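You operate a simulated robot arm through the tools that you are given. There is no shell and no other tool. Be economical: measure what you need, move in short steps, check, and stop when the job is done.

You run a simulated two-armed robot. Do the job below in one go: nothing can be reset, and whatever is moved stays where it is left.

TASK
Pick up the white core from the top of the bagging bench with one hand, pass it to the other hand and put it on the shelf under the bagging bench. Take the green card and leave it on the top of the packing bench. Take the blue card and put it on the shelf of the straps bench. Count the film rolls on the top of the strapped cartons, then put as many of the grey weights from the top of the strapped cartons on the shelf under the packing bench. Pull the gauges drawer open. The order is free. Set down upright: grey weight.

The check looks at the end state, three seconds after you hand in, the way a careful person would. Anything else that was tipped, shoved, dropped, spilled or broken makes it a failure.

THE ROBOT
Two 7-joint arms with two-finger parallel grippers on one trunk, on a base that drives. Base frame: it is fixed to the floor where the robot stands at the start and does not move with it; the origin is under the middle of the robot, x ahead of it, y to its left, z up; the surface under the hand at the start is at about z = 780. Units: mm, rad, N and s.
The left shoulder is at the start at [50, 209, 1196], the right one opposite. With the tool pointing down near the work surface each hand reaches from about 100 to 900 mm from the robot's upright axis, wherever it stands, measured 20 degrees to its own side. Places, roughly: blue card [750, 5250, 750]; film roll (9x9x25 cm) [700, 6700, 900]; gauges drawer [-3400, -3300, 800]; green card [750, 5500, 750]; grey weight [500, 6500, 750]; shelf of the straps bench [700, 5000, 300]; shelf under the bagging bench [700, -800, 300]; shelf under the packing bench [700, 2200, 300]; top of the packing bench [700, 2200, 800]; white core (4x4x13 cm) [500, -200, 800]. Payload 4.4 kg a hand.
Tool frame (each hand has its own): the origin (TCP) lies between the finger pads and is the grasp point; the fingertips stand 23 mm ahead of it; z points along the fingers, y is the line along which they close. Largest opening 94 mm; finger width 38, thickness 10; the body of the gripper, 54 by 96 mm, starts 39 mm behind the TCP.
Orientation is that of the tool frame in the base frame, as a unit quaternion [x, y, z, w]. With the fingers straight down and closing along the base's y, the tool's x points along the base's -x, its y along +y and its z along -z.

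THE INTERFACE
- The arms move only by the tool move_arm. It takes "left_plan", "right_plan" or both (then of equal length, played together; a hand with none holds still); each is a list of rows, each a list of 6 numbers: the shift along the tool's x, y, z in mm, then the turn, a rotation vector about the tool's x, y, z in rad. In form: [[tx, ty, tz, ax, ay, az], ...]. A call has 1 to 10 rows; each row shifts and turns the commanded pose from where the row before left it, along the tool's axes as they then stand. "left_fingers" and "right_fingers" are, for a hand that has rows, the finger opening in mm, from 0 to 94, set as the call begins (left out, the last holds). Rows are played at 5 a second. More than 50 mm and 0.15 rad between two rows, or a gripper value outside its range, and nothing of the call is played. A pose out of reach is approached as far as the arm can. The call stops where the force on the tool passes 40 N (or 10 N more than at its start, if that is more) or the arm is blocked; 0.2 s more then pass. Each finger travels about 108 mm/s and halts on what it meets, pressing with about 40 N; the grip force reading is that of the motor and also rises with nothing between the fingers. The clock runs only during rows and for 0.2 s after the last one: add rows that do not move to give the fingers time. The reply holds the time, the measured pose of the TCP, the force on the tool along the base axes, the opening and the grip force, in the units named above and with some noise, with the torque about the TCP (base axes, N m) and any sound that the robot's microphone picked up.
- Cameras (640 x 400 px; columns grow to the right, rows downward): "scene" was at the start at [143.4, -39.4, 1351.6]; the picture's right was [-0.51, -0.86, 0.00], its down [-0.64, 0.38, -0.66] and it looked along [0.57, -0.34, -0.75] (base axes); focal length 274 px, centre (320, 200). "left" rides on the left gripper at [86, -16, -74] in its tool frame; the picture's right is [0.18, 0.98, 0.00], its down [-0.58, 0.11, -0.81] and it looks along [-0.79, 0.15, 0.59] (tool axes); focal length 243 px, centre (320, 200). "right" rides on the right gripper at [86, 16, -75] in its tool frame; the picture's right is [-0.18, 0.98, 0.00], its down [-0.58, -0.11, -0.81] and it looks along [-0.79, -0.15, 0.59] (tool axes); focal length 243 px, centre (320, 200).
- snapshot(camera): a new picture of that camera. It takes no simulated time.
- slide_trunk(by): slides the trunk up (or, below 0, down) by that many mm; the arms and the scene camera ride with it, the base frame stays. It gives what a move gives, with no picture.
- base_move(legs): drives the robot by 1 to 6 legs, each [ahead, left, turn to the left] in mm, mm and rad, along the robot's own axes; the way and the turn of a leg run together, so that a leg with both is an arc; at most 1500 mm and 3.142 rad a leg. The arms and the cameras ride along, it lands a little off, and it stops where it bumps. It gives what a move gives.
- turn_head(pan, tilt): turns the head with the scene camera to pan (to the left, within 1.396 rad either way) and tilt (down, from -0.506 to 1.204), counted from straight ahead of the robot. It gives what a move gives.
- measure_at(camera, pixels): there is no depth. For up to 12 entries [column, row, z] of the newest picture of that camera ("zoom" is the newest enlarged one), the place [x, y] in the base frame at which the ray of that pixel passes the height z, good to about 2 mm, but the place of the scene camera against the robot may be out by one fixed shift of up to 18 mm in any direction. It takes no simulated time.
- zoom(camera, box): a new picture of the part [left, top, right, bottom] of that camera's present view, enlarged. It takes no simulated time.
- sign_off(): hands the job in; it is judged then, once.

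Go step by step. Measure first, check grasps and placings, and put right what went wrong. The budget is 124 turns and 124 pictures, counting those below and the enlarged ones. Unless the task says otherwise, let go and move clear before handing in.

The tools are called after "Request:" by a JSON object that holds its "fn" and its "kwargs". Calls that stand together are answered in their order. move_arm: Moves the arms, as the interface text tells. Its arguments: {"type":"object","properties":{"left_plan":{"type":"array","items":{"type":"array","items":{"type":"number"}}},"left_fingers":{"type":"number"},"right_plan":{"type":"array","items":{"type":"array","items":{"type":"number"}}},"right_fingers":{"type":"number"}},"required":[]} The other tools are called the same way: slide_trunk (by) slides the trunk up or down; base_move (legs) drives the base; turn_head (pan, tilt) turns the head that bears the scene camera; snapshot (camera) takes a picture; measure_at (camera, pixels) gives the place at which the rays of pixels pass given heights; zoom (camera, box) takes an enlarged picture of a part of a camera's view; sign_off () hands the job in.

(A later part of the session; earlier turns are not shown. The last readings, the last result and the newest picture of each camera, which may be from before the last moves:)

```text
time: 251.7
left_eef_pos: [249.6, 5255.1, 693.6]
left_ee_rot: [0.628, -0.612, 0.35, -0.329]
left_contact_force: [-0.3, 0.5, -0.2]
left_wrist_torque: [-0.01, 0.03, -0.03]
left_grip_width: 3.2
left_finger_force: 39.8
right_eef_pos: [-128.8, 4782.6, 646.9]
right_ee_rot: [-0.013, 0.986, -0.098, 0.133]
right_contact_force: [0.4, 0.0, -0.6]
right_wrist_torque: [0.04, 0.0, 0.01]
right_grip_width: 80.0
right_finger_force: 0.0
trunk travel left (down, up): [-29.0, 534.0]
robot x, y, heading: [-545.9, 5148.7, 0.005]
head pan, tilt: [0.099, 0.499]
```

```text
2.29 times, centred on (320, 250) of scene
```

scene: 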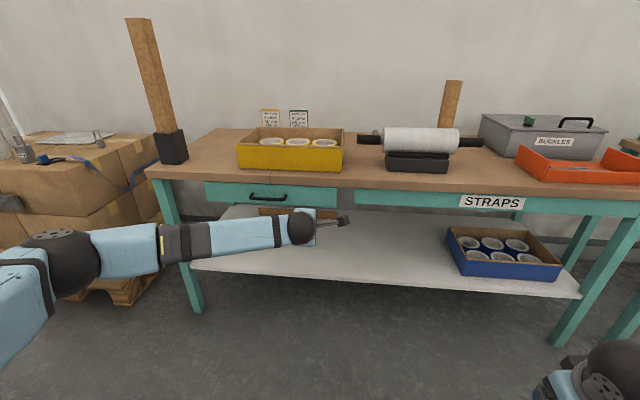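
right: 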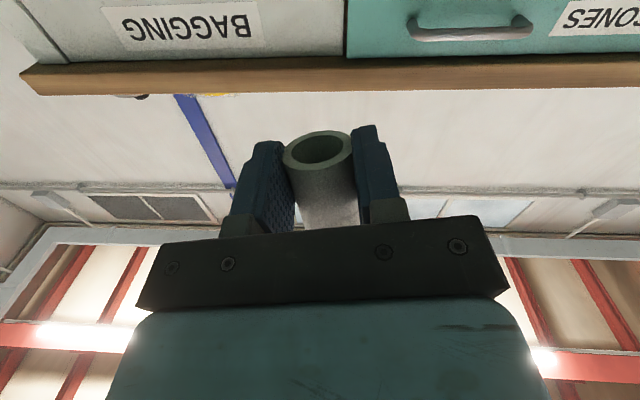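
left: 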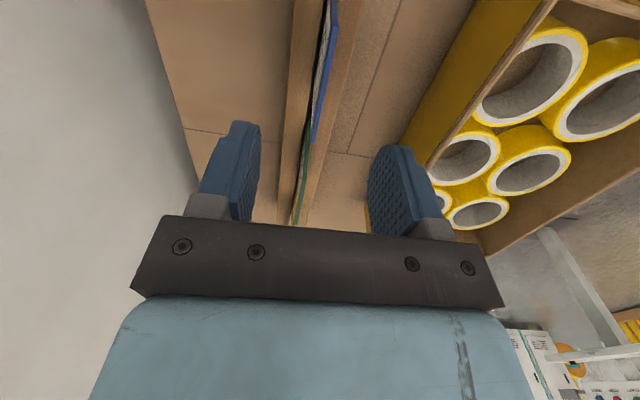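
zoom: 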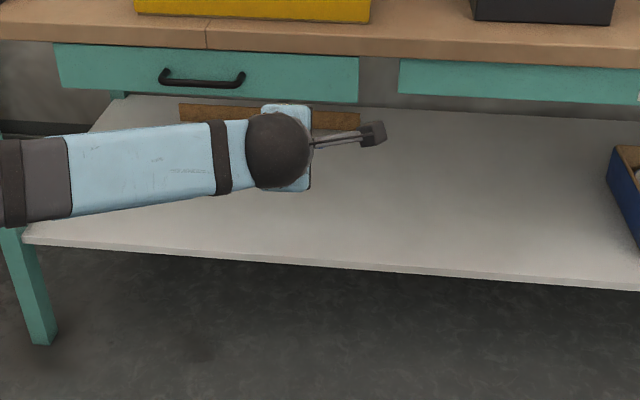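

Shelf edge is at x≈480, free area around y≈5070. Shift the base right and lower the hand in front of the shelf.

Request:
{"fn": "base_move", "kwargs": {"legs": [[0, -180, 0]]}}

Request:
{"fn": "move_arm", "kwargs": {"left_plan": [[0, 35.4, 22.6, 0, 0, 0], [0, 35.4, 22.6, 0, 0, 0], [0, 35.4, 22.6, 0, 0, 0], [0, 35.4, 22.6, 0, 0, 0], [0, 35.4, 22.6, 0, 0, 0], [0, 35.4, 22.6, 0, 0, 0], [0, 29, 18.4, 0, 0, 0], [0, 0, 0, 0, 0, 0]]}}

Request:
{"fn": "snapshot", "kwargs": {"camera": "scene"}}

```text
time: 253.9
left_eef_pos: [251.2, 5074.5, 693.5]
left_ee_rot: [0.627, -0.612, 0.351, -0.331]
left_contact_force: [-0.1, -0.2, -0.7]
left_wrist_torque: [-0.01, 0.04, 0.01]
left_grip_width: 3.3
left_finger_force: 39.9
right_eef_pos: [-128.0, 4602.4, 644.9]
right_ee_rot: [-0.013, 0.986, -0.098, 0.133]
right_contact_force: [0.9, -0.4, 0.7]
right_wrist_torque: [0.02, 0.01, -0.02]
right_grip_width: 79.9
right_finger_force: 0.0
trunk travel left (down, up): [-29.0, 534.0]
robot x, y, heading: [-548.2, 4968.6, 0.008]
head pan, tilt: [0.099, 0.499]
```

```text
time: 255.7
left_eef_pos: [251.8, 5062.1, 407.7]
left_ee_rot: [0.627, -0.612, 0.351, -0.33]
left_contact_force: [0.0, 0.1, -0.1]
left_wrist_torque: [0.02, 0.04, 0.0]
left_grip_width: 3.3
left_finger_force: 40.3
right_eef_pos: [-128.1, 4602.1, 646.3]
right_ee_rot: [-0.014, 0.986, -0.098, 0.133]
right_contact_force: [0.1, -0.3, 0.8]
right_wrist_torque: [0.0, -0.03, 0.01]
right_grip_width: 80.1
right_finger_force: 0.0
trunk travel left (down, up): [-29.0, 534.0]
robot x, y, heading: [-545.2, 4962.6, 0.004]
head pan, tilt: [0.099, 0.499]
```

```text
43 pictures are left
```

scene: 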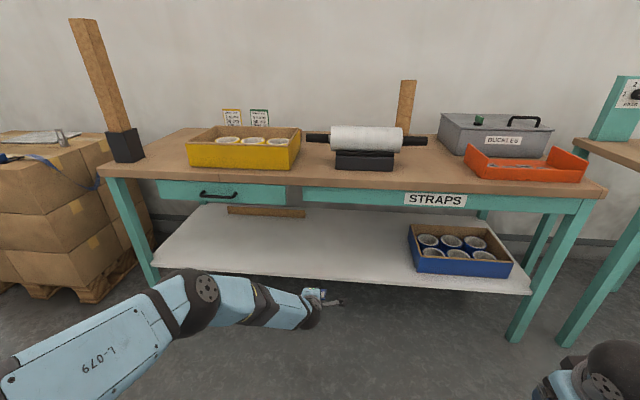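

The hand is in place at z≈408. Drive 300 mm in, then lower gently until the card's front edge touches.

Request:
{"fn": "base_move", "kwargs": {"legs": [[310, 0, 0]]}}

Request:
{"fn": "move_arm", "kwargs": {"left_plan": [[0, 12.6, 8.1, 0, 0, 0], [0, 8.4, 5.4, 0, 0, 0], [0, 4.2, 2.7, 0, 0, 0], [0, 4.2, 2.7, 0, 0, 0], [0, 0, 0, 0, 0, 0]]}}

Request:
{"fn": "snapshot", "kwargs": {"camera": "left"}}

Request:
{"fn": "snapshot", "kwargs": {"camera": "scene"}}

```text
time: 257.8
left_eef_pos: [562.9, 5066.4, 408.0]
left_ee_rot: [0.628, -0.612, 0.35, -0.331]
left_contact_force: [-0.5, 0.4, -0.5]
left_wrist_torque: [0.01, 0.01, -0.03]
left_grip_width: 3.0
left_finger_force: 39.8
right_eef_pos: [184.5, 4603.9, 647.0]
right_ee_rot: [-0.014, 0.986, -0.098, 0.132]
right_contact_force: [-0.2, 0.3, -0.1]
right_wrist_torque: [0.02, 0.0, 0.02]
right_grip_width: 80.1
right_finger_force: 0.2
trunk travel left (down, up): [-29.0, 534.0]
robot x, y, heading: [-236.1, 4970.3, 0.008]
head pan, tilt: [0.099, 0.499]
```

```text
time: 259.0
left_eef_pos: [563.3, 5063.1, 372.8]
left_ee_rot: [0.627, -0.612, 0.35, -0.331]
left_contact_force: [-0.8, 0.0, -0.3]
left_wrist_torque: [0.02, -0.01, -0.01]
left_grip_width: 3.1
left_finger_force: 40.5
right_eef_pos: [184.1, 4603.8, 645.6]
right_ee_rot: [-0.014, 0.986, -0.098, 0.133]
right_contact_force: [1.2, -0.5, 0.3]
right_wrist_torque: [-0.01, 0.01, -0.03]
right_grip_width: 80.1
right_finger_force: 0.1
trunk travel left (down, up): [-29.0, 534.0]
robot x, y, heading: [-236.5, 4968.9, 0.007]
head pan, tilt: [0.099, 0.499]
```

```text
42 pictures are left
```

left: 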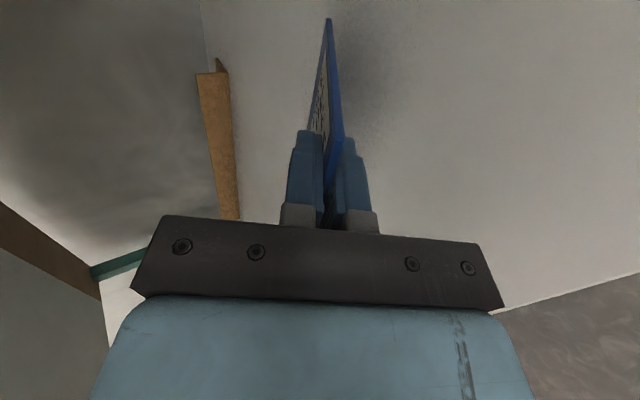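

```text
41 pictures are left
```

scene: 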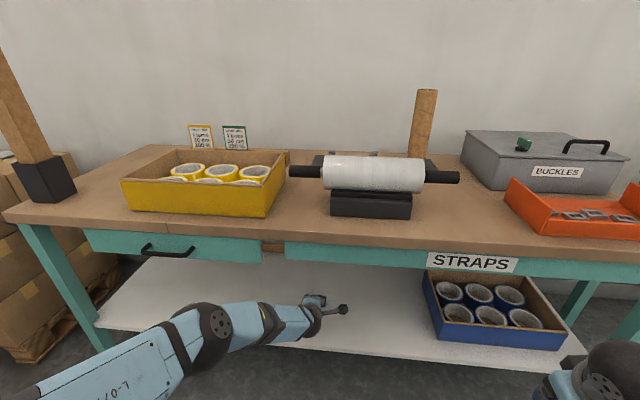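

No contact yet at 373. Lower a bit more in fine steps.

Request:
{"fn": "move_arm", "kwargs": {"left_plan": [[0, 2.5, 1.6, 0, 0, 0], [0, 2.5, 1.6, 0, 0, 0], [0, 2.5, 1.6, 0, 0, 0], [0, 2.5, 1.6, 0, 0, 0]]}}

Request:
{"fn": "move_arm", "kwargs": {"left_plan": [[0, 2.5, 1.6, 0, 0, 0], [0, 2.5, 1.6, 0, 0, 0], [0, 0, 0, 0, 0, 0]]}}

Request:
{"fn": "snapshot", "kwargs": {"camera": "left"}}

```text
time: 260.0
left_eef_pos: [563.1, 5063.5, 361.7]
left_ee_rot: [0.627, -0.611, 0.351, -0.331]
left_contact_force: [-1.7, -0.3, 4.6]
left_wrist_torque: [0.18, -0.31, 0.03]
left_grip_width: 3.0
left_finger_force: 40.0
right_eef_pos: [183.3, 4603.2, 646.0]
right_ee_rot: [-0.014, 0.986, -0.098, 0.133]
right_contact_force: [0.5, 0.2, -0.2]
right_wrist_torque: [0.03, 0.02, 0.03]
right_grip_width: 80.0
right_finger_force: 0.1
trunk travel left (down, up): [-29.0, 534.0]
robot x, y, heading: [-236.6, 4963.1, 0.008]
head pan, tilt: [0.099, 0.499]
```

```text
time: 260.8
left_eef_pos: [563.1, 5064.2, 357.2]
left_ee_rot: [0.626, -0.611, 0.351, -0.333]
left_contact_force: [-1.9, 0.5, 16.8]
left_wrist_torque: [0.85, -1.44, 0.15]
left_grip_width: 4.2
left_finger_force: 40.0
right_eef_pos: [182.7, 4603.7, 646.7]
right_ee_rot: [-0.014, 0.986, -0.098, 0.134]
right_contact_force: [0.4, -0.5, 0.5]
right_wrist_torque: [0.0, -0.01, -0.06]
right_grip_width: 79.9
right_finger_force: 0.1
trunk travel left (down, up): [-29.0, 534.0]
robot x, y, heading: [-240.6, 4966.6, 0.005]
head pan, tilt: [0.099, 0.499]
```

```text
40 pictures are left
```

left: 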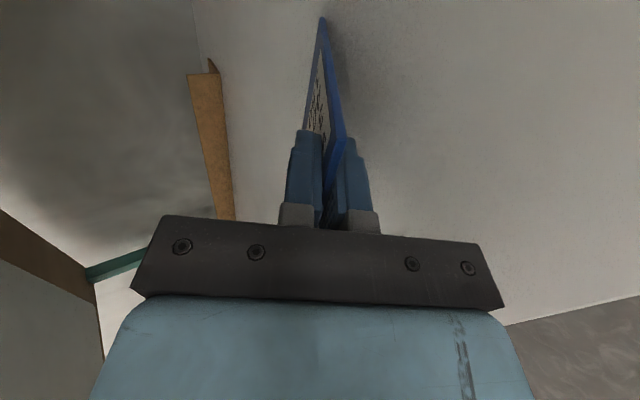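

The card's front edge rests on the shelf. Open and withdraw along the tool axis.

Request:
{"fn": "move_arm", "kwargs": {"left_plan": [[0, 0, 0, 0, 0, 0], [0, 0, 0, 0, 0, 0], [0, 0, -20, 0, 0, 0], [0, 0, -40, 0, 0, 0], [0, 0, -40, 0, 0, 0], [0, 0, -30, 0, 0, 0]], "left_fingers": 48}}

Request:
{"fn": "snapshot", "kwargs": {"camera": "left"}}

Request:
{"fn": "zoom", "kwargs": {"camera": "scene", "box": [220, 220, 460, 370]}}

```text
time: 262.2
left_eef_pos: [467.0, 5035.6, 441.4]
left_ee_rot: [0.63, -0.612, 0.345, -0.332]
left_contact_force: [-0.3, 0.3, -0.2]
left_wrist_torque: [-0.04, -0.01, 0.01]
left_grip_width: 47.9
left_finger_force: 0.0
left hand out of reach, approached as far as the arm can: row 3, 4, 5, 6
right_eef_pos: [185.5, 4604.6, 646.6]
right_ee_rot: [-0.016, 0.986, -0.098, 0.132]
right_contact_force: [0.0, 0.1, 0.5]
right_wrist_torque: [0.0, 0.0, -0.01]
right_grip_width: 79.9
right_finger_force: 0.1
trunk travel left (down, up): [-29.0, 534.0]
robot x, y, heading: [-238.3, 4967.2, 0.006]
head pan, tilt: [0.099, 0.499]
```

```text
39 pictures are left
```

left: 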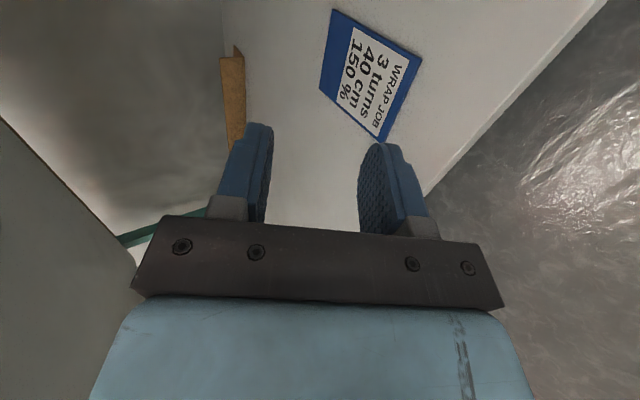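

```text
2.67 times, centred on (340, 295) of scene
```

zoom: 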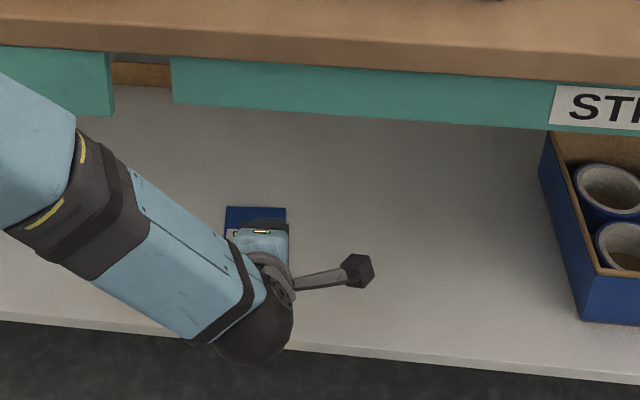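

The blue card lies flat on the straps shelf. Back out, raise the trunk, turn the hand down again, and go look at the strapped cartons.

Request:
{"fn": "base_move", "kwargs": {"legs": [[-285, 0, 0]]}}

Request:
{"fn": "slide_trunk", "kwargs": {"by": 400}}

Request:
{"fn": "move_arm", "kwargs": {"left_plan": [[0, -40, 0, -0.14, 0, 0], [0, -40, 0, -0.14, 0, 0], [0, -40, -20, -0.14, 0, 0], [0, -20, -30, -0.14, 0, 0], [0, 0, -40, -0.14, 0, 0], [0, 0, -40, -0.14, 0, 0], [0, 0, -40, -0.14, 0, 0], [0, 0, -40, 0, 0, 0]]}}

Request:
{"fn": "base_move", "kwargs": {"legs": [[0, 1300, -0.006]]}}

Request:
{"fn": "turn_head", "kwargs": {"pan": 0.15, "tilt": 0.55}}

Request:
{"fn": "snapshot", "kwargs": {"camera": "scene"}}

```text
time: 264.2
left_eef_pos: [184.8, 5028.4, 441.4]
left_ee_rot: [0.628, -0.614, 0.346, -0.33]
left_contact_force: [-0.5, 0.2, 1.0]
left_wrist_torque: [-0.01, -0.01, 0.01]
left_grip_width: 47.9
left_finger_force: 0.1
right_eef_pos: [-104.7, 4601.3, 645.6]
right_ee_rot: [-0.01, 0.986, -0.099, 0.132]
right_contact_force: [-0.8, -0.7, 0.1]
right_wrist_torque: [0.02, 0.0, 0.01]
right_grip_width: 80.0
right_finger_force: 0.1
trunk travel left (down, up): [-29.0, 534.0]
robot x, y, heading: [-521.4, 4968.7, 0.001]
head pan, tilt: [0.099, 0.499]
```

```text
time: 268.0
left_eef_pos: [183.7, 5028.4, 840.6]
left_ee_rot: [0.628, -0.614, 0.346, -0.33]
left_contact_force: [-0.2, -0.5, -0.2]
left_wrist_torque: [0.04, 0.0, -0.05]
left_grip_width: 48.0
left_finger_force: 0.0
right_eef_pos: [-103.9, 4601.2, 1045.4]
right_ee_rot: [-0.01, 0.986, -0.099, 0.132]
right_contact_force: [1.2, -0.2, 0.4]
right_wrist_torque: [-0.01, -0.02, 0.02]
right_grip_width: 79.9
right_finger_force: 0.0
trunk travel left (down, up): [-429.0, 134.0]
robot x, y, heading: [-521.1, 4969.0, -0.004]
head pan, tilt: [0.099, 0.499]
```

```text
time: 269.8
left_eef_pos: [211.0, 5035.2, 1134.9]
left_ee_rot: [0.708, -0.706, 0.016, 0.005]
left_contact_force: [0.3, -0.1, 0.3]
left_wrist_torque: [0.01, 0.01, 0.04]
left_grip_width: 48.2
left_finger_force: 0.1
right_eef_pos: [-105.1, 4600.4, 1047.1]
right_ee_rot: [-0.01, 0.986, -0.099, 0.133]
right_contact_force: [-0.4, 0.6, 0.1]
right_wrist_torque: [0.0, -0.01, -0.02]
right_grip_width: 80.3
right_finger_force: 0.0
trunk travel left (down, up): [-429.0, 134.0]
robot x, y, heading: [-523.3, 4965.8, -0.002]
head pan, tilt: [0.099, 0.499]
```

```text
time: 281.4
left_eef_pos: [220.9, 6329.9, 1132.6]
left_ee_rot: [-0.706, 0.708, -0.017, -0.004]
left_contact_force: [-0.8, 0.4, -0.8]
left_wrist_torque: [-0.02, -0.02, -0.02]
left_grip_width: 47.8
left_finger_force: 0.1
right_eef_pos: [-99.7, 5896.2, 1046.3]
right_ee_rot: [-0.008, 0.986, -0.099, 0.131]
right_contact_force: [-0.6, -0.2, -0.2]
right_wrist_torque: [0.06, 0.0, 0.0]
right_grip_width: 80.0
right_finger_force: 0.0
trunk travel left (down, up): [-429.0, 134.0]
robot x, y, heading: [-516.2, 6267.8, -0.007]
head pan, tilt: [0.099, 0.499]
```

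```text
time: 282.1
left_eef_pos: [221.0, 6328.8, 1133.8]
left_ee_rot: [-0.706, 0.708, -0.017, -0.004]
left_contact_force: [0.7, -0.3, 0.1]
left_wrist_torque: [0.0, -0.01, 0.0]
left_grip_width: 48.0
left_finger_force: 0.2
right_eef_pos: [-99.7, 5897.6, 1045.8]
right_ee_rot: [-0.007, 0.986, -0.099, 0.131]
right_contact_force: [0.3, 0.2, -0.1]
right_wrist_torque: [0.01, 0.03, 0.03]
right_grip_width: 80.2
right_finger_force: 0.1
trunk travel left (down, up): [-429.0, 134.0]
robot x, y, heading: [-513.5, 6267.2, -0.012]
head pan, tilt: [0.15, 0.55]
```

```text
37 pictures are left
```

scene: 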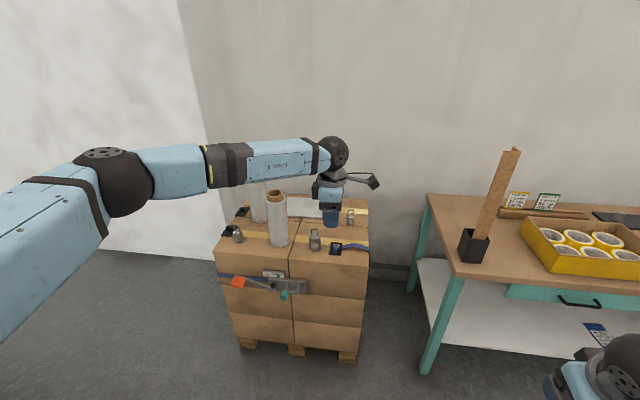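

Two film rolls show at (258,203) and (277,218), weights at (238,236), (314,240), (350,216); the hand hides part. Move the hand aside and zoom.

Request:
{"fn": "move_arm", "kwargs": {"left_plan": [[0, 45, 0, 0, 0, 0], [0, 45, 0, 0, 0, 0], [45, 0, 0, 0, 0, 0], [45, 0, 0, 0, 0, 0], [45, 0, 0, 0, 0, 0], [45, 0, 0, 0, 0, 0]]}}

Request:
{"fn": "zoom", "kwargs": {"camera": "scene", "box": [200, 160, 400, 285]}}

```text
time: 283.4
left_eef_pos: [129.5, 6149.4, 1136.2]
left_ee_rot: [-0.706, 0.708, -0.016, -0.004]
left_contact_force: [0.1, -0.5, -0.5]
left_wrist_torque: [0.04, -0.03, -0.01]
left_grip_width: 47.9
left_finger_force: 0.0
right_eef_pos: [-100.7, 5895.3, 1045.6]
right_ee_rot: [-0.007, 0.986, -0.098, 0.132]
right_contact_force: [-0.4, -0.4, -0.9]
right_wrist_torque: [0.03, 0.04, -0.01]
right_grip_width: 80.0
right_finger_force: 0.2
trunk travel left (down, up): [-429.0, 134.0]
robot x, y, heading: [-514.1, 6266.4, -0.01]
head pan, tilt: [0.15, 0.55]
```

```text
3.20 times, centred on (300, 222) of scene
```

zoom: 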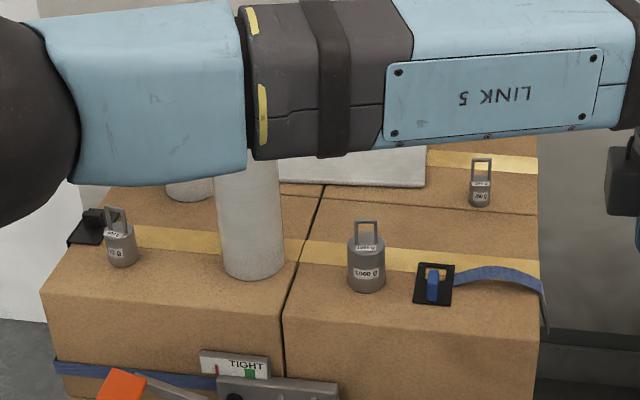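

Three weights of different sizes are visible: (238,236), (314,240), (350,216). I'll lower the hand to uncover the back of the cartons and count the rolls properly.

Request:
{"fn": "move_arm", "kwargs": {"left_plan": [[0, 0, 45, 0, 0, 0], [0, 0, 45, 0, 0, 0], [0, 0, 45, 0, 0, 0], [0, 0, 45, 0, 0, 0], [0, 0, 45, 0, 0, 0], [0, 0, 45, 0, 0, 0], [0, 0, 45, 0, 0, 0], [0, 0, 45, 0, 0, 0]], "left_fingers": 94}}

Request:
{"fn": "zoom", "kwargs": {"camera": "scene", "box": [180, 120, 420, 270]}}

```text
time: 285.2
left_eef_pos: [134.3, 6137.9, 800.4]
left_ee_rot: [-0.705, 0.709, -0.017, -0.004]
left_contact_force: [-0.2, -0.5, 0.3]
left_wrist_torque: [-0.01, 0.03, 0.0]
left_grip_width: 94.0
left_finger_force: 0.0
left hand out of reach, approached as far as the arm can: row 8
right_eef_pos: [-100.1, 5895.6, 1046.3]
right_ee_rot: [-0.007, 0.986, -0.099, 0.132]
right_contact_force: [-0.4, 0.5, 0.2]
right_wrist_torque: [-0.01, -0.01, -0.02]
right_grip_width: 80.0
right_finger_force: 0.0
trunk travel left (down, up): [-429.0, 134.0]
robot x, y, heading: [-515.5, 6269.4, -0.006]
head pan, tilt: [0.15, 0.55]
```

```text
2.67 times, centred on (300, 195) of scene
```

zoom: 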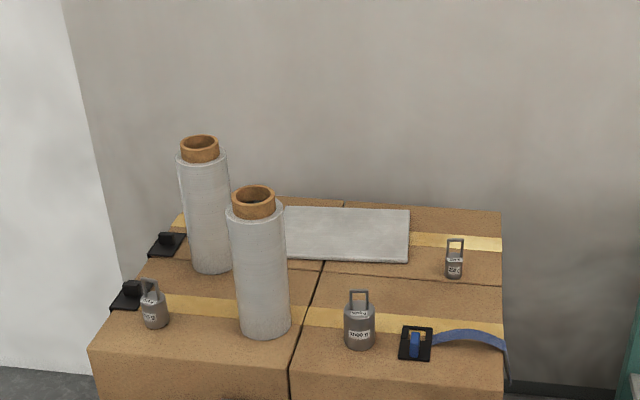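

Exactly two film rolls stand there, so two weights must go. Measuring the weights' places.

Request:
{"fn": "measure_at", "kwargs": {"camera": "scene", "pixels": [[315, 250, 700], [315, 250, 750], [350.3, 224, 700], [350.3, 224, 750], [238.1, 242.3, 700], [238.1, 242.3, 750], [309, 240, 750], [321, 240, 750], [215, 252, 750], [340, 279, 750]]}}

Request:
{"fn": "snapshot", "kwargs": {"camera": "left"}}

```text
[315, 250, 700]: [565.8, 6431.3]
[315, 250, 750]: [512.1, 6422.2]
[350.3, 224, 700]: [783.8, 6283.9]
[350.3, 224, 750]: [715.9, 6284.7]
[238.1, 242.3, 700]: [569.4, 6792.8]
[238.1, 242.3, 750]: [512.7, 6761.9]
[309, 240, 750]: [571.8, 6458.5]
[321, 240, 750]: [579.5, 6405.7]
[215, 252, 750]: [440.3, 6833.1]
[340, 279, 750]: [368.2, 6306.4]
```

```text
34 pictures are left
```

left: 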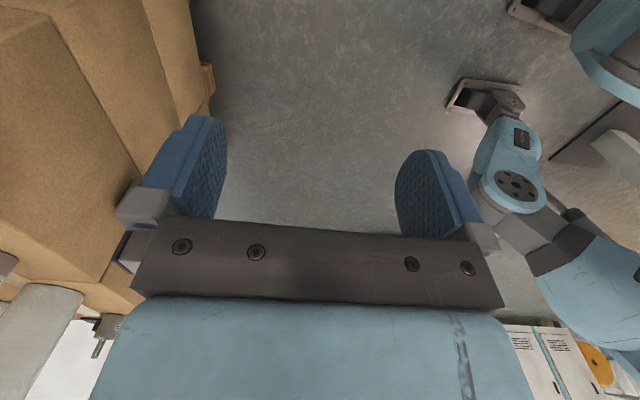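

B is at about (503,6422) and C at (707,6285) on the carton tops (z≈750); both have free surroundings. I'll prepare both hands: pitched 50° down, closing sideways.

Request:
{"fn": "move_arm", "kwargs": {"left_plan": [[0, 0, -40, 0, 0, 0.15], [0, 0, -40, 0, 0, 0.15], [0, 0, -40, 0, 0, 0.15], [0, 0, -40, 0, 0, 0.15], [0, 0, -40, 0, 0, 0.15], [0, 0, -30, 0, 0, 0.15], [0, 0, 0, 0, 0, 0.15], [0, 0, 0, 0, 0, 0.15], [0, 0, 0, 0, 0, 0.15], [0, 0, 0, 0, 0, 0.15]], "right_plan": [[0, 0, 0, -0.046, -0.107, 0.02], [0, 0, 0, -0.046, -0.107, 0.02], [0, 0, 0, -0.046, -0.107, 0.02], [0, 0, 0, -0.046, -0.107, 0.02], [0, 0, 0, 0, 0, 0], [0, 0, 0, 0, 0, 0], [0, 0, 0, 0, 0, 0], [0, 0, 0, 0, 0, 0], [0, 0, 0, 0, 0, 0], [0, 0, 0, 0, 0, 0]], "right_fingers": 80}}

Request:
{"fn": "move_arm", "kwargs": {"left_plan": [[40, 0, 0, 0, 0, 0.07], [40, 40, 0, 0, -0.14, 0], [0, 40, 0, 0, -0.14, 0], [0, 40, 0, 0, -0.14, 0], [0, 40, 0, 0, -0.14, 0], [0, 40, 0, 0, -0.14, 0]], "left_fingers": 80}}

Request:
{"fn": "base_move", "kwargs": {"legs": [[0, 190, 0.008]]}}

```text
time: 287.4
left_eef_pos: [132.0, 6146.1, 1028.5]
left_ee_rot: [-0.034, 0.999, -0.015, 0.008]
left_contact_force: [-0.3, 0.3, 0.6]
left_wrist_torque: [-0.01, 0.01, -0.03]
left_grip_width: 93.9
left_finger_force: 0.0
right_eef_pos: [-98.8, 5896.6, 1046.5]
right_ee_rot: [0.001, 0.94, -0.001, 0.341]
right_contact_force: [-0.2, 0.4, -0.4]
right_wrist_torque: [-0.01, -0.01, 0.0]
right_grip_width: 80.1
right_finger_force: 0.0
trunk travel left (down, up): [-429.0, 134.0]
robot x, y, heading: [-514.6, 6264.5, -0.012]
head pan, tilt: [0.15, 0.55]
```

```text
refused: row 2 steps farther than a row can; nothing moved
```

```text
time: 289.8
left_eef_pos: [133.2, 6339.5, 1027.5]
left_ee_rot: [-0.036, 0.999, -0.016, 0.009]
left_contact_force: [0.5, 0.0, 0.2]
left_wrist_torque: [-0.01, 0.0, 0.0]
left_grip_width: 94.1
left_finger_force: 0.1
right_eef_pos: [-97.2, 6088.5, 1047.7]
right_ee_rot: [-0.002, 0.94, 0.001, 0.341]
right_contact_force: [-0.2, 0.3, -0.3]
right_wrist_torque: [-0.04, -0.02, -0.03]
right_grip_width: 80.1
right_finger_force: 0.1
trunk travel left (down, up): [-429.0, 134.0]
robot x, y, heading: [-513.1, 6457.1, -0.008]
head pan, tilt: [0.15, 0.55]
```

Request:
{"fn": "move_arm", "kwargs": {"left_plan": [[25, 40, 0, 0, 0, 0.07], [25, 40, 0, 0, 0, 0], [25, 40, 0, 0, 0, 0], [0, 40, 0, 0, -0.14, 0], [0, 40, 0, 0, -0.14, 0], [0, 40, 0, 0, -0.14, 0], [0, 40, 0, 0, -0.14, 0], [0, 40, 0, 0, -0.14, 0]], "right_plan": [[-30.6, 24, 25.7, 0, 0, 0], [-30.6, 24, 25.7, 0, 0, 0], [-30.6, 24, 25.7, 0, 0, 0], [-30.6, 24, 25.7, 0, 0, 0], [-30.6, 24, 25.7, 0, 0, 0], [-30.6, 24, 25.7, 0, 0, 0], [-30.6, 24, 25.7, 0, 0, 0], [-30.6, 24, 25.7, 0, 0, 0]], "left_fingers": 80}}

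Request:
{"fn": "base_move", "kwargs": {"legs": [[380, 0, 0.008]]}}

Request:
{"fn": "slide_trunk", "kwargs": {"by": -130}}

Request:
{"fn": "snapshot", "kwargs": {"camera": "right"}}

```text
time: 291.6
left_eef_pos: [56.4, 6658.8, 1016.7]
left_ee_rot: [-0.007, 0.936, -0.015, 0.352]
left_contact_force: [-0.1, 0.5, -0.6]
left_wrist_torque: [-0.01, 0.03, -0.01]
left_grip_width: 79.8
left_finger_force: 0.0
right_eef_pos: [221.3, 6282.9, 1047.4]
right_ee_rot: [-0.003, 0.94, 0.0, 0.34]
right_contact_force: [0.3, -0.4, -0.4]
right_wrist_torque: [0.0, -0.04, -0.02]
right_grip_width: 80.1
right_finger_force: 0.1
trunk travel left (down, up): [-429.0, 134.0]
robot x, y, heading: [-512.4, 6461.9, -0.006]
head pan, tilt: [0.15, 0.55]
```

```text
time: 294.0
left_eef_pos: [436.8, 6660.5, 1018.0]
left_ee_rot: [-0.011, 0.936, -0.011, 0.352]
left_contact_force: [0.2, 0.0, 0.8]
left_wrist_torque: [-0.02, 0.02, -0.02]
left_grip_width: 79.8
left_finger_force: 0.1
right_eef_pos: [603.9, 6286.6, 1048.1]
right_ee_rot: [-0.006, 0.94, 0.002, 0.34]
right_contact_force: [-0.5, -0.3, 0.1]
right_wrist_torque: [0.02, -0.04, 0.01]
right_grip_width: 80.0
right_finger_force: 0.0
trunk travel left (down, up): [-429.0, 134.0]
robot x, y, heading: [-129.0, 6457.7, 0.005]
head pan, tilt: [0.15, 0.55]
```

```text
time: 295.6
left_eef_pos: [436.1, 6660.8, 887.8]
left_ee_rot: [-0.011, 0.936, -0.012, 0.351]
left_contact_force: [0.1, -0.7, -0.2]
left_wrist_torque: [-0.01, -0.02, -0.01]
left_grip_width: 79.9
left_finger_force: 0.0
right_eef_pos: [604.5, 6286.5, 917.4]
right_ee_rot: [-0.006, 0.94, 0.002, 0.341]
right_contact_force: [0.0, 0.1, 0.5]
right_wrist_torque: [0.01, 0.01, -0.03]
right_grip_width: 80.0
right_finger_force: 0.1
trunk travel left (down, up): [-299.0, 264.0]
robot x, y, heading: [-129.3, 6457.1, 0.002]
head pan, tilt: [0.15, 0.55]
```

```text
33 pictures are left
```

right: 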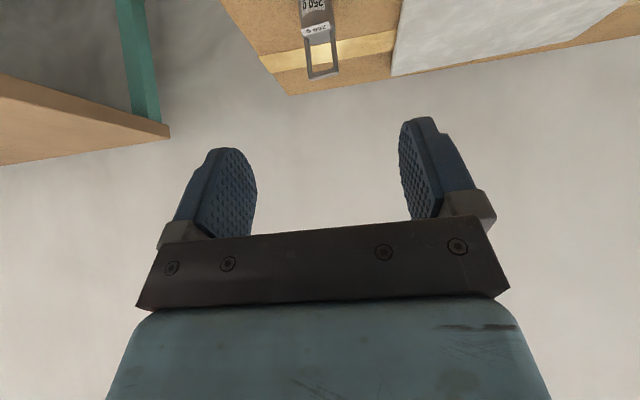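

The weight C (250 g) shows at (320,45) in the right view. First I pull the left hand back from the film roll, then measure C.

Request:
{"fn": "move_arm", "kwargs": {"left_plan": [[30, 20, -30, 0, 0, 0], [30, 20, -30, 0, 0, 0], [30, 20, -30, 0, 0, 0]]}}

Request:
{"fn": "measure_at", "kwargs": {"camera": "right", "pixels": [[323, 77, 830], [323, 77, 810], [318, 27, 800], [318, 27, 780], [320, 15, 790], [281, 95, 750], [318, 2, 750]]}}

Request:
{"fn": "zoom", "kwargs": {"camera": "scene", "box": [200, 120, 440, 270]}}

```text
time: 296.4
left_eef_pos: [320.3, 6715.6, 893.9]
left_ee_rot: [-0.01, 0.937, -0.012, 0.348]
left_contact_force: [0.0, -0.4, -0.5]
left_wrist_torque: [0.02, -0.03, 0.03]
left_grip_width: 80.1
left_finger_force: 0.1
left hand out of reach, approached as far as the arm can: row 3
right_eef_pos: [604.2, 6283.9, 917.7]
right_ee_rot: [-0.006, 0.94, 0.003, 0.341]
right_contact_force: [-0.9, 0.1, -0.8]
right_wrist_torque: [0.02, -0.02, 0.03]
right_grip_width: 79.9
right_finger_force: 0.1
trunk travel left (down, up): [-299.0, 264.0]
robot x, y, heading: [-131.2, 6457.6, -0.003]
head pan, tilt: [0.15, 0.55]
```

```text
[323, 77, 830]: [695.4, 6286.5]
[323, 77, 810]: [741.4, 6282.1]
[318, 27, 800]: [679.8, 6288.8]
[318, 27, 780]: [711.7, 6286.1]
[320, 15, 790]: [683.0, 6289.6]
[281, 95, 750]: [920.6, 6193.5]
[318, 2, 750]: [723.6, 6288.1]
```

```text
2.67 times, centred on (320, 195) of scene
```

zoom: 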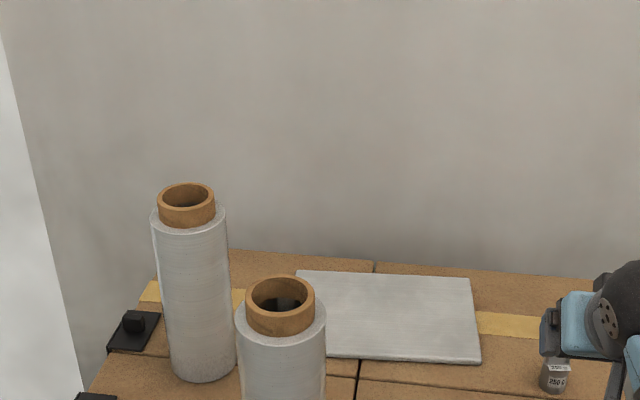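

C stands at (707,6287), body top z≈787, loop top z≈826. Advance along the tool axis and close on its body.

Request:
{"fn": "move_arm", "kwargs": {"right_plan": [[3, 1, 40, 0, 0, 0], [3, 1, 40, 0, 0, 0], [0, 1, 40, 0, 0, 0], [0, 0, 30, 0, 0, 0], [0, 0, 15, 0, 0, 0], [0, 0, 0, 0, 0, 0]], "right_fingers": 70}}

Request:
{"fn": "snapshot", "kwargs": {"camera": "right"}}

```text
time: 297.8
left_eef_pos: [321.7, 6717.3, 894.5]
left_ee_rot: [-0.009, 0.937, -0.013, 0.349]
left_contact_force: [0.6, 0.7, 0.0]
left_wrist_torque: [0.0, 0.01, 0.02]
left_grip_width: 79.8
left_finger_force: 0.1
right_eef_pos: [705.1, 6290.6, 786.9]
right_ee_rot: [-0.005, 0.94, 0.003, 0.341]
right_contact_force: [0.3, 0.2, 0.6]
right_wrist_torque: [-0.01, -0.02, 0.0]
right_grip_width: 70.2
right_finger_force: 0.0
trunk travel left (down, up): [-299.0, 264.0]
robot x, y, heading: [-129.4, 6457.4, 0.005]
head pan, tilt: [0.15, 0.55]
```

```text
31 pictures are left
```

right: 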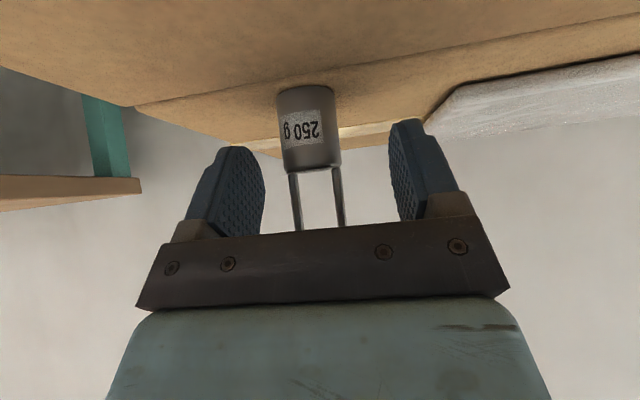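

Request:
{"fn": "measure_at", "kwargs": {"camera": "right", "pixels": [[310, 90, 750], [310, 90, 745], [315, 170, 785], [315, 170, 790], [215, 143, 750]]}}

```text
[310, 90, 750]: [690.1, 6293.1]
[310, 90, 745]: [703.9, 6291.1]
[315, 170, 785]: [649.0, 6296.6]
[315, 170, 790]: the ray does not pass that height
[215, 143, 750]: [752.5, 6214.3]
```

C's body top is at about 782, so I'll go 4 mm lower, close and lift.

Request:
{"fn": "move_arm", "kwargs": {"right_plan": [[2.5, -3, 3, 0, 0, 0], [0, 0, 0, 0, 0, 0]], "right_fingers": 70}}

Request:
{"fn": "move_arm", "kwargs": {"right_plan": [[0, 0, 0, 0, 0, 0], [0, 0, 0, 0, 0, 0], [0, 0, 0, 0, 0, 0], [-13, 0, -15, 0, 0, 0], [-26, 0, -31, 0, 0, 0], [-26, 0, -31, 0, 0, 0]], "right_fingers": 15}}

Request:
{"fn": "snapshot", "kwargs": {"camera": "right"}}

```text
time: 298.4
left_eef_pos: [321.7, 6717.7, 893.6]
left_ee_rot: [-0.009, 0.937, -0.014, 0.348]
left_contact_force: [1.1, 0.5, 0.0]
left_wrist_torque: [0.03, -0.01, 0.01]
left_grip_width: 80.0
left_finger_force: 0.0
right_eef_pos: [705.5, 6288.0, 782.9]
right_ee_rot: [-0.006, 0.94, 0.002, 0.341]
right_contact_force: [-0.3, -0.2, 0.5]
right_wrist_torque: [-0.01, 0.01, -0.02]
right_grip_width: 70.3
right_finger_force: 0.0
trunk travel left (down, up): [-299.0, 264.0]
robot x, y, heading: [-130.2, 6455.1, 0.009]
head pan, tilt: [0.15, 0.55]
```

```text
time: 299.8
left_eef_pos: [321.2, 6717.6, 892.9]
left_ee_rot: [-0.01, 0.937, -0.013, 0.349]
left_contact_force: [0.3, -0.4, -0.3]
left_wrist_torque: [0.01, 0.03, 0.01]
left_grip_width: 79.9
left_finger_force: 0.1
right_eef_pos: [705.9, 6288.1, 882.9]
right_ee_rot: [-0.006, 0.94, 0.003, 0.34]
right_contact_force: [-0.2, -0.2, -2.9]
right_wrist_torque: [0.03, 0.02, -0.01]
right_grip_width: 30.4
right_finger_force: 40.2
trunk travel left (down, up): [-299.0, 264.0]
robot x, y, heading: [-131.3, 6456.9, -0.004]
head pan, tilt: [0.15, 0.55]
```

```text
30 pictures are left
```

right: 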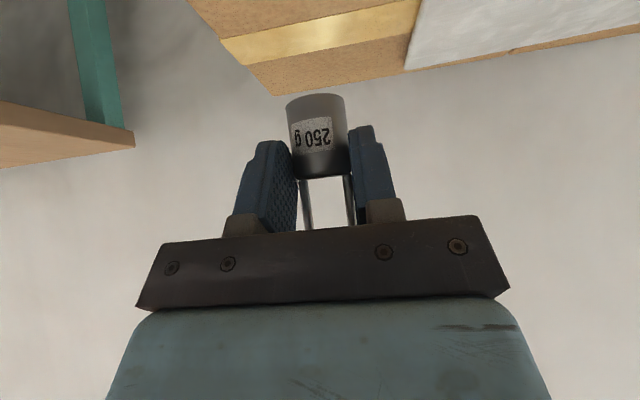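

C (250 g) is held, its base 33 mm below the right TCP. Shift the base right to bring the left hand in front of weight B.

Request:
{"fn": "base_move", "kwargs": {"legs": [[-100, 0, 0], [0, -190, 0]]}}

Request:
{"fn": "move_arm", "kwargs": {"left_plan": [[0, -40, 0, 0, 0, 0], [0, -40, 0, 0, 0, 0], [-30, -30, 25, 0, 0, 0], [-30, 0, 25, 0, 0, 0], [-30, 0, 25, 0, 0, 0], [0, 0, 0, 0, 0, 0]]}}

Request:
{"fn": "snapshot", "kwargs": {"camera": "left"}}

```text
time: 302.8
left_eef_pos: [223.0, 6524.2, 894.0]
left_ee_rot: [-0.01, 0.937, -0.011, 0.348]
left_contact_force: [0.0, -0.9, 0.6]
left_wrist_torque: [0.01, 0.02, 0.02]
left_grip_width: 79.9
left_finger_force: 0.0
right_eef_pos: [608.2, 6097.6, 882.8]
right_ee_rot: [-0.006, 0.94, 0.003, 0.34]
right_contact_force: [-0.4, -0.6, -2.9]
right_wrist_torque: [0.03, 0.07, 0.0]
right_grip_width: 30.7
right_finger_force: 40.0
trunk travel left (down, up): [-299.0, 264.0]
robot x, y, heading: [-230.8, 6265.9, -0.001]
head pan, tilt: [0.15, 0.55]
```

```text
time: 304.2
left_eef_pos: [340.8, 6420.3, 899.3]
left_ee_rot: [-0.01, 0.937, -0.013, 0.35]
left_contact_force: [0.4, 0.6, 0.1]
left_wrist_torque: [0.02, 0.0, -0.01]
left_grip_width: 80.2
left_finger_force: 0.1
right_eef_pos: [607.3, 6098.9, 882.5]
right_ee_rot: [-0.007, 0.94, 0.003, 0.34]
right_contact_force: [0.9, 0.2, -2.2]
right_wrist_torque: [0.01, 0.06, 0.01]
right_grip_width: 30.5
right_finger_force: 40.3
trunk travel left (down, up): [-299.0, 264.0]
robot x, y, heading: [-229.9, 6267.9, 0.004]
head pan, tilt: [0.15, 0.55]
```

```text
29 pictures are left
```

left: 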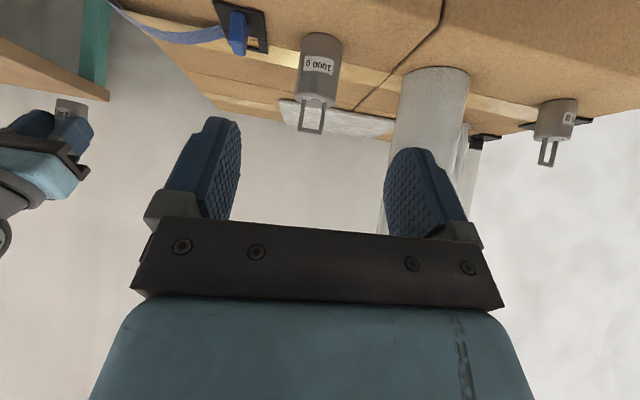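

Request:
{"fn": "measure_at", "kwargs": {"camera": "left", "pixels": [[322, 35, 750], [316, 103, 810], [316, 103, 800], [316, 103, 790], [311, 133, 850], [311, 133, 840], [300, 70, 780], [338, 70, 780]]}}

```text
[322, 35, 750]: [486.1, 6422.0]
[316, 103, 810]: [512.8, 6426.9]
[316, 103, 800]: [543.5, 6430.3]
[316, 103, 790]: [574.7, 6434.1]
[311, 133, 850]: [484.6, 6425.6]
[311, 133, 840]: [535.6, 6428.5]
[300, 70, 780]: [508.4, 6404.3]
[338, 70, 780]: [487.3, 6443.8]
```

B (1000 g) stands at (510,6424), body top z≈818, about 48 mm wide. Approach with a 70 mm opening.

Request:
{"fn": "move_arm", "kwargs": {"left_plan": [[-29, 2, 0, 0, 0, 0], [-29, 2, 0, 0, 0, 0], [0, 1, 40, 0, 0, 0], [0, 1, 40, 0, 0, 0], [0, 1, 40, 0, 0, 0], [0, 0, 40, 0, 0, 0], [0, 0, 31, 0, 0, 0], [0, 0, 0, 0, 0, 0]], "left_fingers": 70}}

Request:
{"fn": "snapshot", "kwargs": {"camera": "left"}}

```text
time: 306.0
left_eef_pos: [509.3, 6422.2, 792.8]
left_ee_rot: [-0.011, 0.937, -0.012, 0.348]
left_contact_force: [0.1, 0.9, 0.2]
left_wrist_torque: [-0.03, 0.0, 0.0]
left_grip_width: 70.1
left_finger_force: 0.0
right_eef_pos: [609.0, 6098.9, 882.3]
right_ee_rot: [-0.007, 0.94, 0.003, 0.341]
right_contact_force: [0.3, 0.4, -2.4]
right_wrist_torque: [0.01, 0.05, -0.01]
right_grip_width: 30.4
right_finger_force: 40.1
trunk travel left (down, up): [-299.0, 264.0]
robot x, y, heading: [-230.0, 6263.5, 0.007]
head pan, tilt: [0.15, 0.55]
```

```text
28 pictures are left
```

left: 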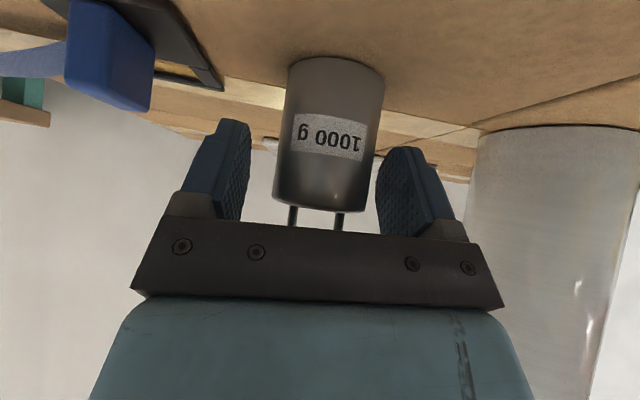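

Well centred. Close and lift straight up.

Request:
{"fn": "move_arm", "kwargs": {"left_plan": [[0, 0, 0, 0, 0, 0], [0, 0, 0, 0, 0, 0], [0, 0, 0, 0, 0, 0], [-13, 0, -15, 0, 0, 0], [-26, 0, -31, 0, 0, 0], [-26, 0, -31, 0, 0, 0]], "left_fingers": 30}}

Request:
{"fn": "snapshot", "kwargs": {"camera": "left"}}

```text
time: 307.4
left_eef_pos: [507.9, 6427.1, 892.2]
left_ee_rot: [-0.011, 0.938, -0.011, 0.347]
left_contact_force: [-0.3, -0.3, -10.2]
left_wrist_torque: [0.06, 0.1, 0.03]
left_grip_width: 49.2
left_finger_force: 40.2
right_eef_pos: [607.8, 6097.7, 881.2]
right_ee_rot: [-0.005, 0.94, 0.002, 0.34]
right_contact_force: [-0.1, 0.5, -2.8]
right_wrist_torque: [0.01, 0.04, 0.0]
right_grip_width: 30.7
right_finger_force: 40.2
trunk travel left (down, up): [-299.0, 264.0]
robot x, y, heading: [-230.6, 6266.4, 0.006]
head pan, tilt: [0.15, 0.55]
```

```text
27 pictures are left
```

left: 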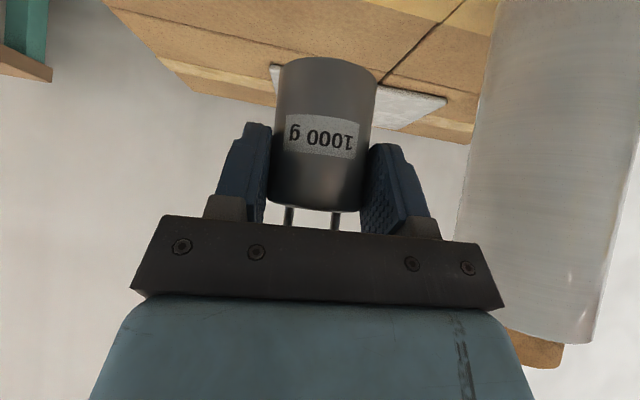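

Both weights are held. Pull both hands in, back off, and drive to the packing bench.

Request:
{"fn": "base_move", "kwargs": {"legs": [[-260, 0, 0]]}}

Request:
{"fn": "move_arm", "kwargs": {"left_plan": [[30, 0, -26, 0, 0, 0], [30, 0, -26, 0, 0, 0], [30, 0, -26, 0, 0, 0], [30, 0, -26, 0, 0, 0], [0, 0, 0, 0, 0, 0], [0, 0, 0, 0, 0, 0]], "right_plan": [[30.6, 0, -25.7, 0, 0, 0], [30.6, 0, -25.7, 0, 0, 0], [30.6, 0, -25.7, 0, 0, 0], [30.6, 0, -25.7, 0, 0, 0], [30.6, 0, -25.7, 0, 0, 0], [30.6, 0, -25.7, 0, 0, 0]]}}

Request:
{"fn": "base_move", "kwargs": {"legs": [[0, -1400, -0.004], [0, -1400, 0], [0, -1200, 0]]}}

Request:
{"fn": "turn_head", "kwargs": {"pan": 0, "tilt": 0.5}}

Request:
{"fn": "snapshot", "kwargs": {"camera": "scene"}}

```text
time: 309.3
left_eef_pos: [247.9, 6425.8, 893.2]
left_ee_rot: [-0.009, 0.937, -0.013, 0.348]
left_contact_force: [-0.5, -0.3, -9.2]
left_wrist_torque: [0.0, 0.14, 0.02]
left_grip_width: 49.1
left_finger_force: 40.2
right_eef_pos: [347.5, 6095.6, 881.5]
right_ee_rot: [-0.005, 0.94, 0.002, 0.341]
right_contact_force: [-1.2, 0.3, -1.8]
right_wrist_torque: [0.01, 0.06, -0.01]
right_grip_width: 30.6
right_finger_force: 39.8
trunk travel left (down, up): [-299.0, 264.0]
robot x, y, heading: [-490.5, 6265.3, 0.002]
head pan, tilt: [0.15, 0.55]
```

```text
time: 310.9
left_eef_pos: [89.4, 6426.5, 892.1]
left_ee_rot: [-0.01, 0.938, -0.012, 0.345]
left_contact_force: [1.5, 0.2, -9.8]
left_wrist_torque: [0.05, 0.13, 0.0]
left_grip_width: 49.1
left_finger_force: 39.9
right_eef_pos: [120.0, 6093.5, 909.9]
right_ee_rot: [-0.005, 0.933, 0.002, 0.359]
right_contact_force: [0.9, 0.2, -2.4]
right_wrist_torque: [0.0, 0.06, 0.01]
right_grip_width: 30.7
right_finger_force: 39.6
trunk travel left (down, up): [-299.0, 264.0]
robot x, y, heading: [-487.9, 6264.1, -0.0]
head pan, tilt: [0.15, 0.55]
stopped in row 6 (right hand): the arm was blocked; the commanded pose is now the measured one
```

```text
time: 346.1
left_eef_pos: [130.3, 2395.0, 890.7]
left_ee_rot: [-0.018, 0.937, -0.01, 0.349]
left_contact_force: [0.6, -0.1, -9.8]
left_wrist_torque: [-0.01, 0.12, 0.0]
left_grip_width: 48.4
left_finger_force: 40.4
right_eef_pos: [169.4, 2064.7, 916.6]
right_ee_rot: [-0.013, 0.93, 0.008, 0.366]
right_contact_force: [-1.0, -0.1, -2.5]
right_wrist_torque: [-0.01, 0.08, 0.0]
right_grip_width: 30.2
right_finger_force: 39.7
trunk travel left (down, up): [-299.0, 264.0]
robot x, y, heading: [-445.0, 2221.6, 0.025]
head pan, tilt: [0.15, 0.55]
```

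```text
time: 346.8
left_eef_pos: [130.2, 2396.7, 891.0]
left_ee_rot: [-0.018, 0.938, -0.009, 0.346]
left_contact_force: [-0.1, -0.3, -9.3]
left_wrist_torque: [0.01, 0.14, 0.01]
left_grip_width: 48.9
left_finger_force: 39.4
right_eef_pos: [170.1, 2065.3, 916.8]
right_ee_rot: [-0.012, 0.93, 0.007, 0.367]
right_contact_force: [-0.1, -0.1, -1.7]
right_wrist_torque: [-0.04, 0.06, 0.0]
right_grip_width: 30.1
right_finger_force: 40.8
trunk travel left (down, up): [-299.0, 264.0]
robot x, y, heading: [-445.0, 2222.6, 0.02]
head pan, tilt: [0.0, 0.499]
```

```text
26 pictures are left
```

scene: 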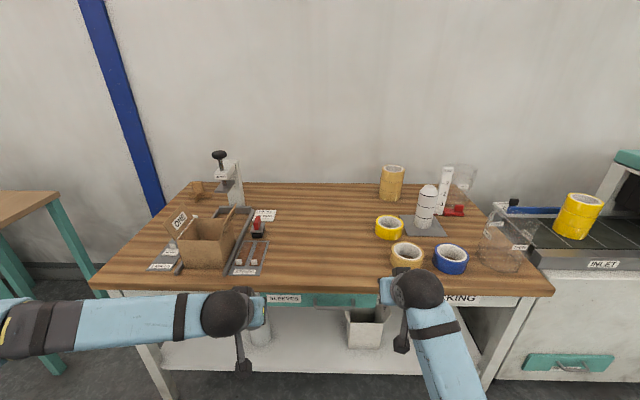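

At the packing bench: shelf has a white box at (365,330) and a roll near (260,330); the hands hide the rest. Back up a little, stretch the right hand, lower the trunk and look again.

Request:
{"fn": "base_move", "kwargs": {"legs": [[-130, 0, -0.022]]}}

Request:
{"fn": "move_arm", "kwargs": {"right_plan": [[-30.6, 0, 25.7, 0, 0.02, 0], [-30.6, 0, 25.7, 0, 0.02, 0], [-30.6, 0, 25.7, 0, 0, 0], [0, 0, 0, 0, 0, 0]], "left_plan": [[-30, 0, 26, 0, 0, 0], [-30, 0, 26, 0, 0, 0], [0, 30, 0, 0, 0, 0], [0, 30, 0, 0, 0, 0]]}}

Request:
{"fn": "slide_trunk", "kwargs": {"by": -280}}

Request:
{"fn": "turn_head", "kwargs": {"pan": 0, "tilt": 0.35}}

Request:
{"fn": "snapshot", "kwargs": {"camera": "scene"}}

```text
time: 348.1
left_eef_pos: [6.0, 2382.6, 891.7]
left_ee_rot: [-0.009, 0.937, -0.013, 0.348]
left_contact_force: [-0.8, -0.4, -8.4]
left_wrist_torque: [0.01, 0.16, -0.01]
left_grip_width: 48.5
left_finger_force: 40.4
right_eef_pos: [38.4, 2050.9, 916.6]
right_ee_rot: [-0.003, 0.93, 0.005, 0.367]
right_contact_force: [-0.1, 0.1, -3.1]
right_wrist_torque: [-0.01, 0.06, 0.03]
right_grip_width: 30.2
right_finger_force: 40.7
trunk travel left (down, up): [-299.0, 264.0]
robot x, y, heading: [-574.5, 2222.6, -0.0]
head pan, tilt: [0.0, 0.499]
```

```text
time: 349.1
left_eef_pos: [84.5, 2442.7, 887.0]
left_ee_rot: [-0.008, 0.937, -0.013, 0.348]
left_contact_force: [-0.1, -1.0, -9.6]
left_wrist_torque: [0.01, 0.14, -0.04]
left_grip_width: 48.6
left_finger_force: 40.0
right_eef_pos: [160.5, 2055.1, 921.2]
right_ee_rot: [-0.002, 0.937, 0.005, 0.348]
right_contact_force: [0.7, -0.4, -3.0]
right_wrist_torque: [0.0, 0.03, 0.0]
right_grip_width: 30.1
right_finger_force: 39.8
trunk travel left (down, up): [-299.0, 264.0]
robot x, y, heading: [-573.7, 2222.7, -0.002]
head pan, tilt: [0.0, 0.499]
```

```text
time: 352.1
left_eef_pos: [94.3, 2436.2, 635.0]
left_ee_rot: [-0.004, 0.944, -0.009, 0.331]
left_contact_force: [4.8, -3.5, -23.1]
left_wrist_torque: [0.1, 0.04, 0.05]
left_grip_width: 48.0
left_finger_force: 40.0
right_eef_pos: [191.8, 2038.9, 699.1]
right_ee_rot: [0.001, 0.936, -0.002, 0.353]
right_contact_force: [4.1, -3.4, -13.7]
right_wrist_torque: [0.08, -0.16, 0.1]
right_grip_width: 29.9
right_finger_force: 40.4
trunk travel left (down, up): [-75.0, 488.0]
robot x, y, heading: [-570.7, 2219.6, 0.001]
head pan, tilt: [0.0, 0.499]
stopped: the arm was blocked; the commanded pose is now the measured one
```

```text
time: 352.8
left_eef_pos: [83.1, 2444.0, 668.9]
left_ee_rot: [-0.009, 0.937, -0.014, 0.35]
left_contact_force: [0.5, -0.8, -8.8]
left_wrist_torque: [0.01, 0.14, -0.02]
left_grip_width: 48.0
left_finger_force: 40.0
right_eef_pos: [177.8, 2050.0, 741.7]
right_ee_rot: [-0.002, 0.927, -0.005, 0.375]
right_contact_force: [-0.1, -0.4, -2.2]
right_wrist_torque: [0.02, 0.05, -0.01]
right_grip_width: 30.1
right_finger_force: 39.6
trunk travel left (down, up): [-75.0, 488.0]
robot x, y, heading: [-572.4, 2221.8, 0.001]
head pan, tilt: [0.0, 0.351]
```

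```text
25 pictures are left
```

scene: 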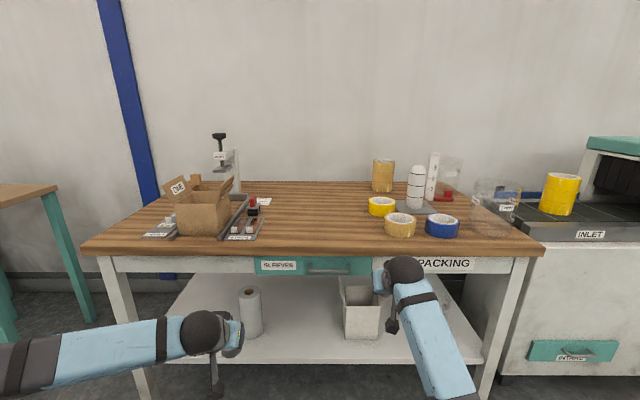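

The trunk stopped 75 mm above its bottom, as the right elbow is low again; both weights are still held. Measuring the shelf's free spots.

Request:
{"fn": "measure_at", "kwargs": {"camera": "scene", "pixels": [[250, 337, 300], [240, 337, 300], [262, 337, 300], [343, 338, 300], [380, 338, 300], [300, 360, 300], [300, 340, 300], [430, 345, 300], [200, 345, 300], [475, 355, 300], [300, 275, 660]]}}

Request:
{"fn": "zoom", "kwargs": {"camera": "scene", "box": [150, 250, 500, 400]}}

```text
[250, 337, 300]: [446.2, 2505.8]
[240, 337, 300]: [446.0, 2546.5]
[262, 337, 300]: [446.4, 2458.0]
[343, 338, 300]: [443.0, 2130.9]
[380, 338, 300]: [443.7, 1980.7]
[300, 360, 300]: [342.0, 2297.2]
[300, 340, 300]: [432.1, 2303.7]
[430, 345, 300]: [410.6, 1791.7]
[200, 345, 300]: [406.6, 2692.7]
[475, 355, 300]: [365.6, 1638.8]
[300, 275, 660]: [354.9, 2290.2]
```

```text
1.83 times, centred on (325, 325) of scene
```

zoom: 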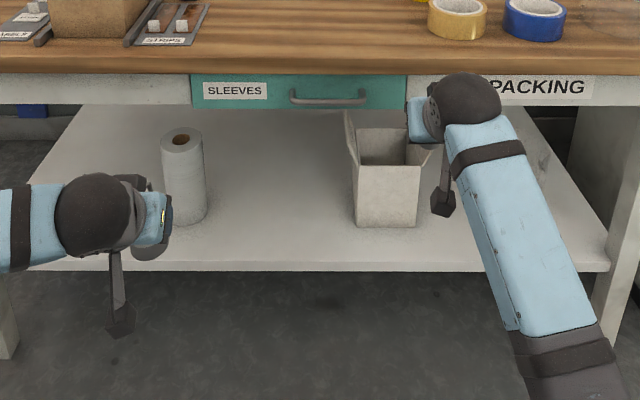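

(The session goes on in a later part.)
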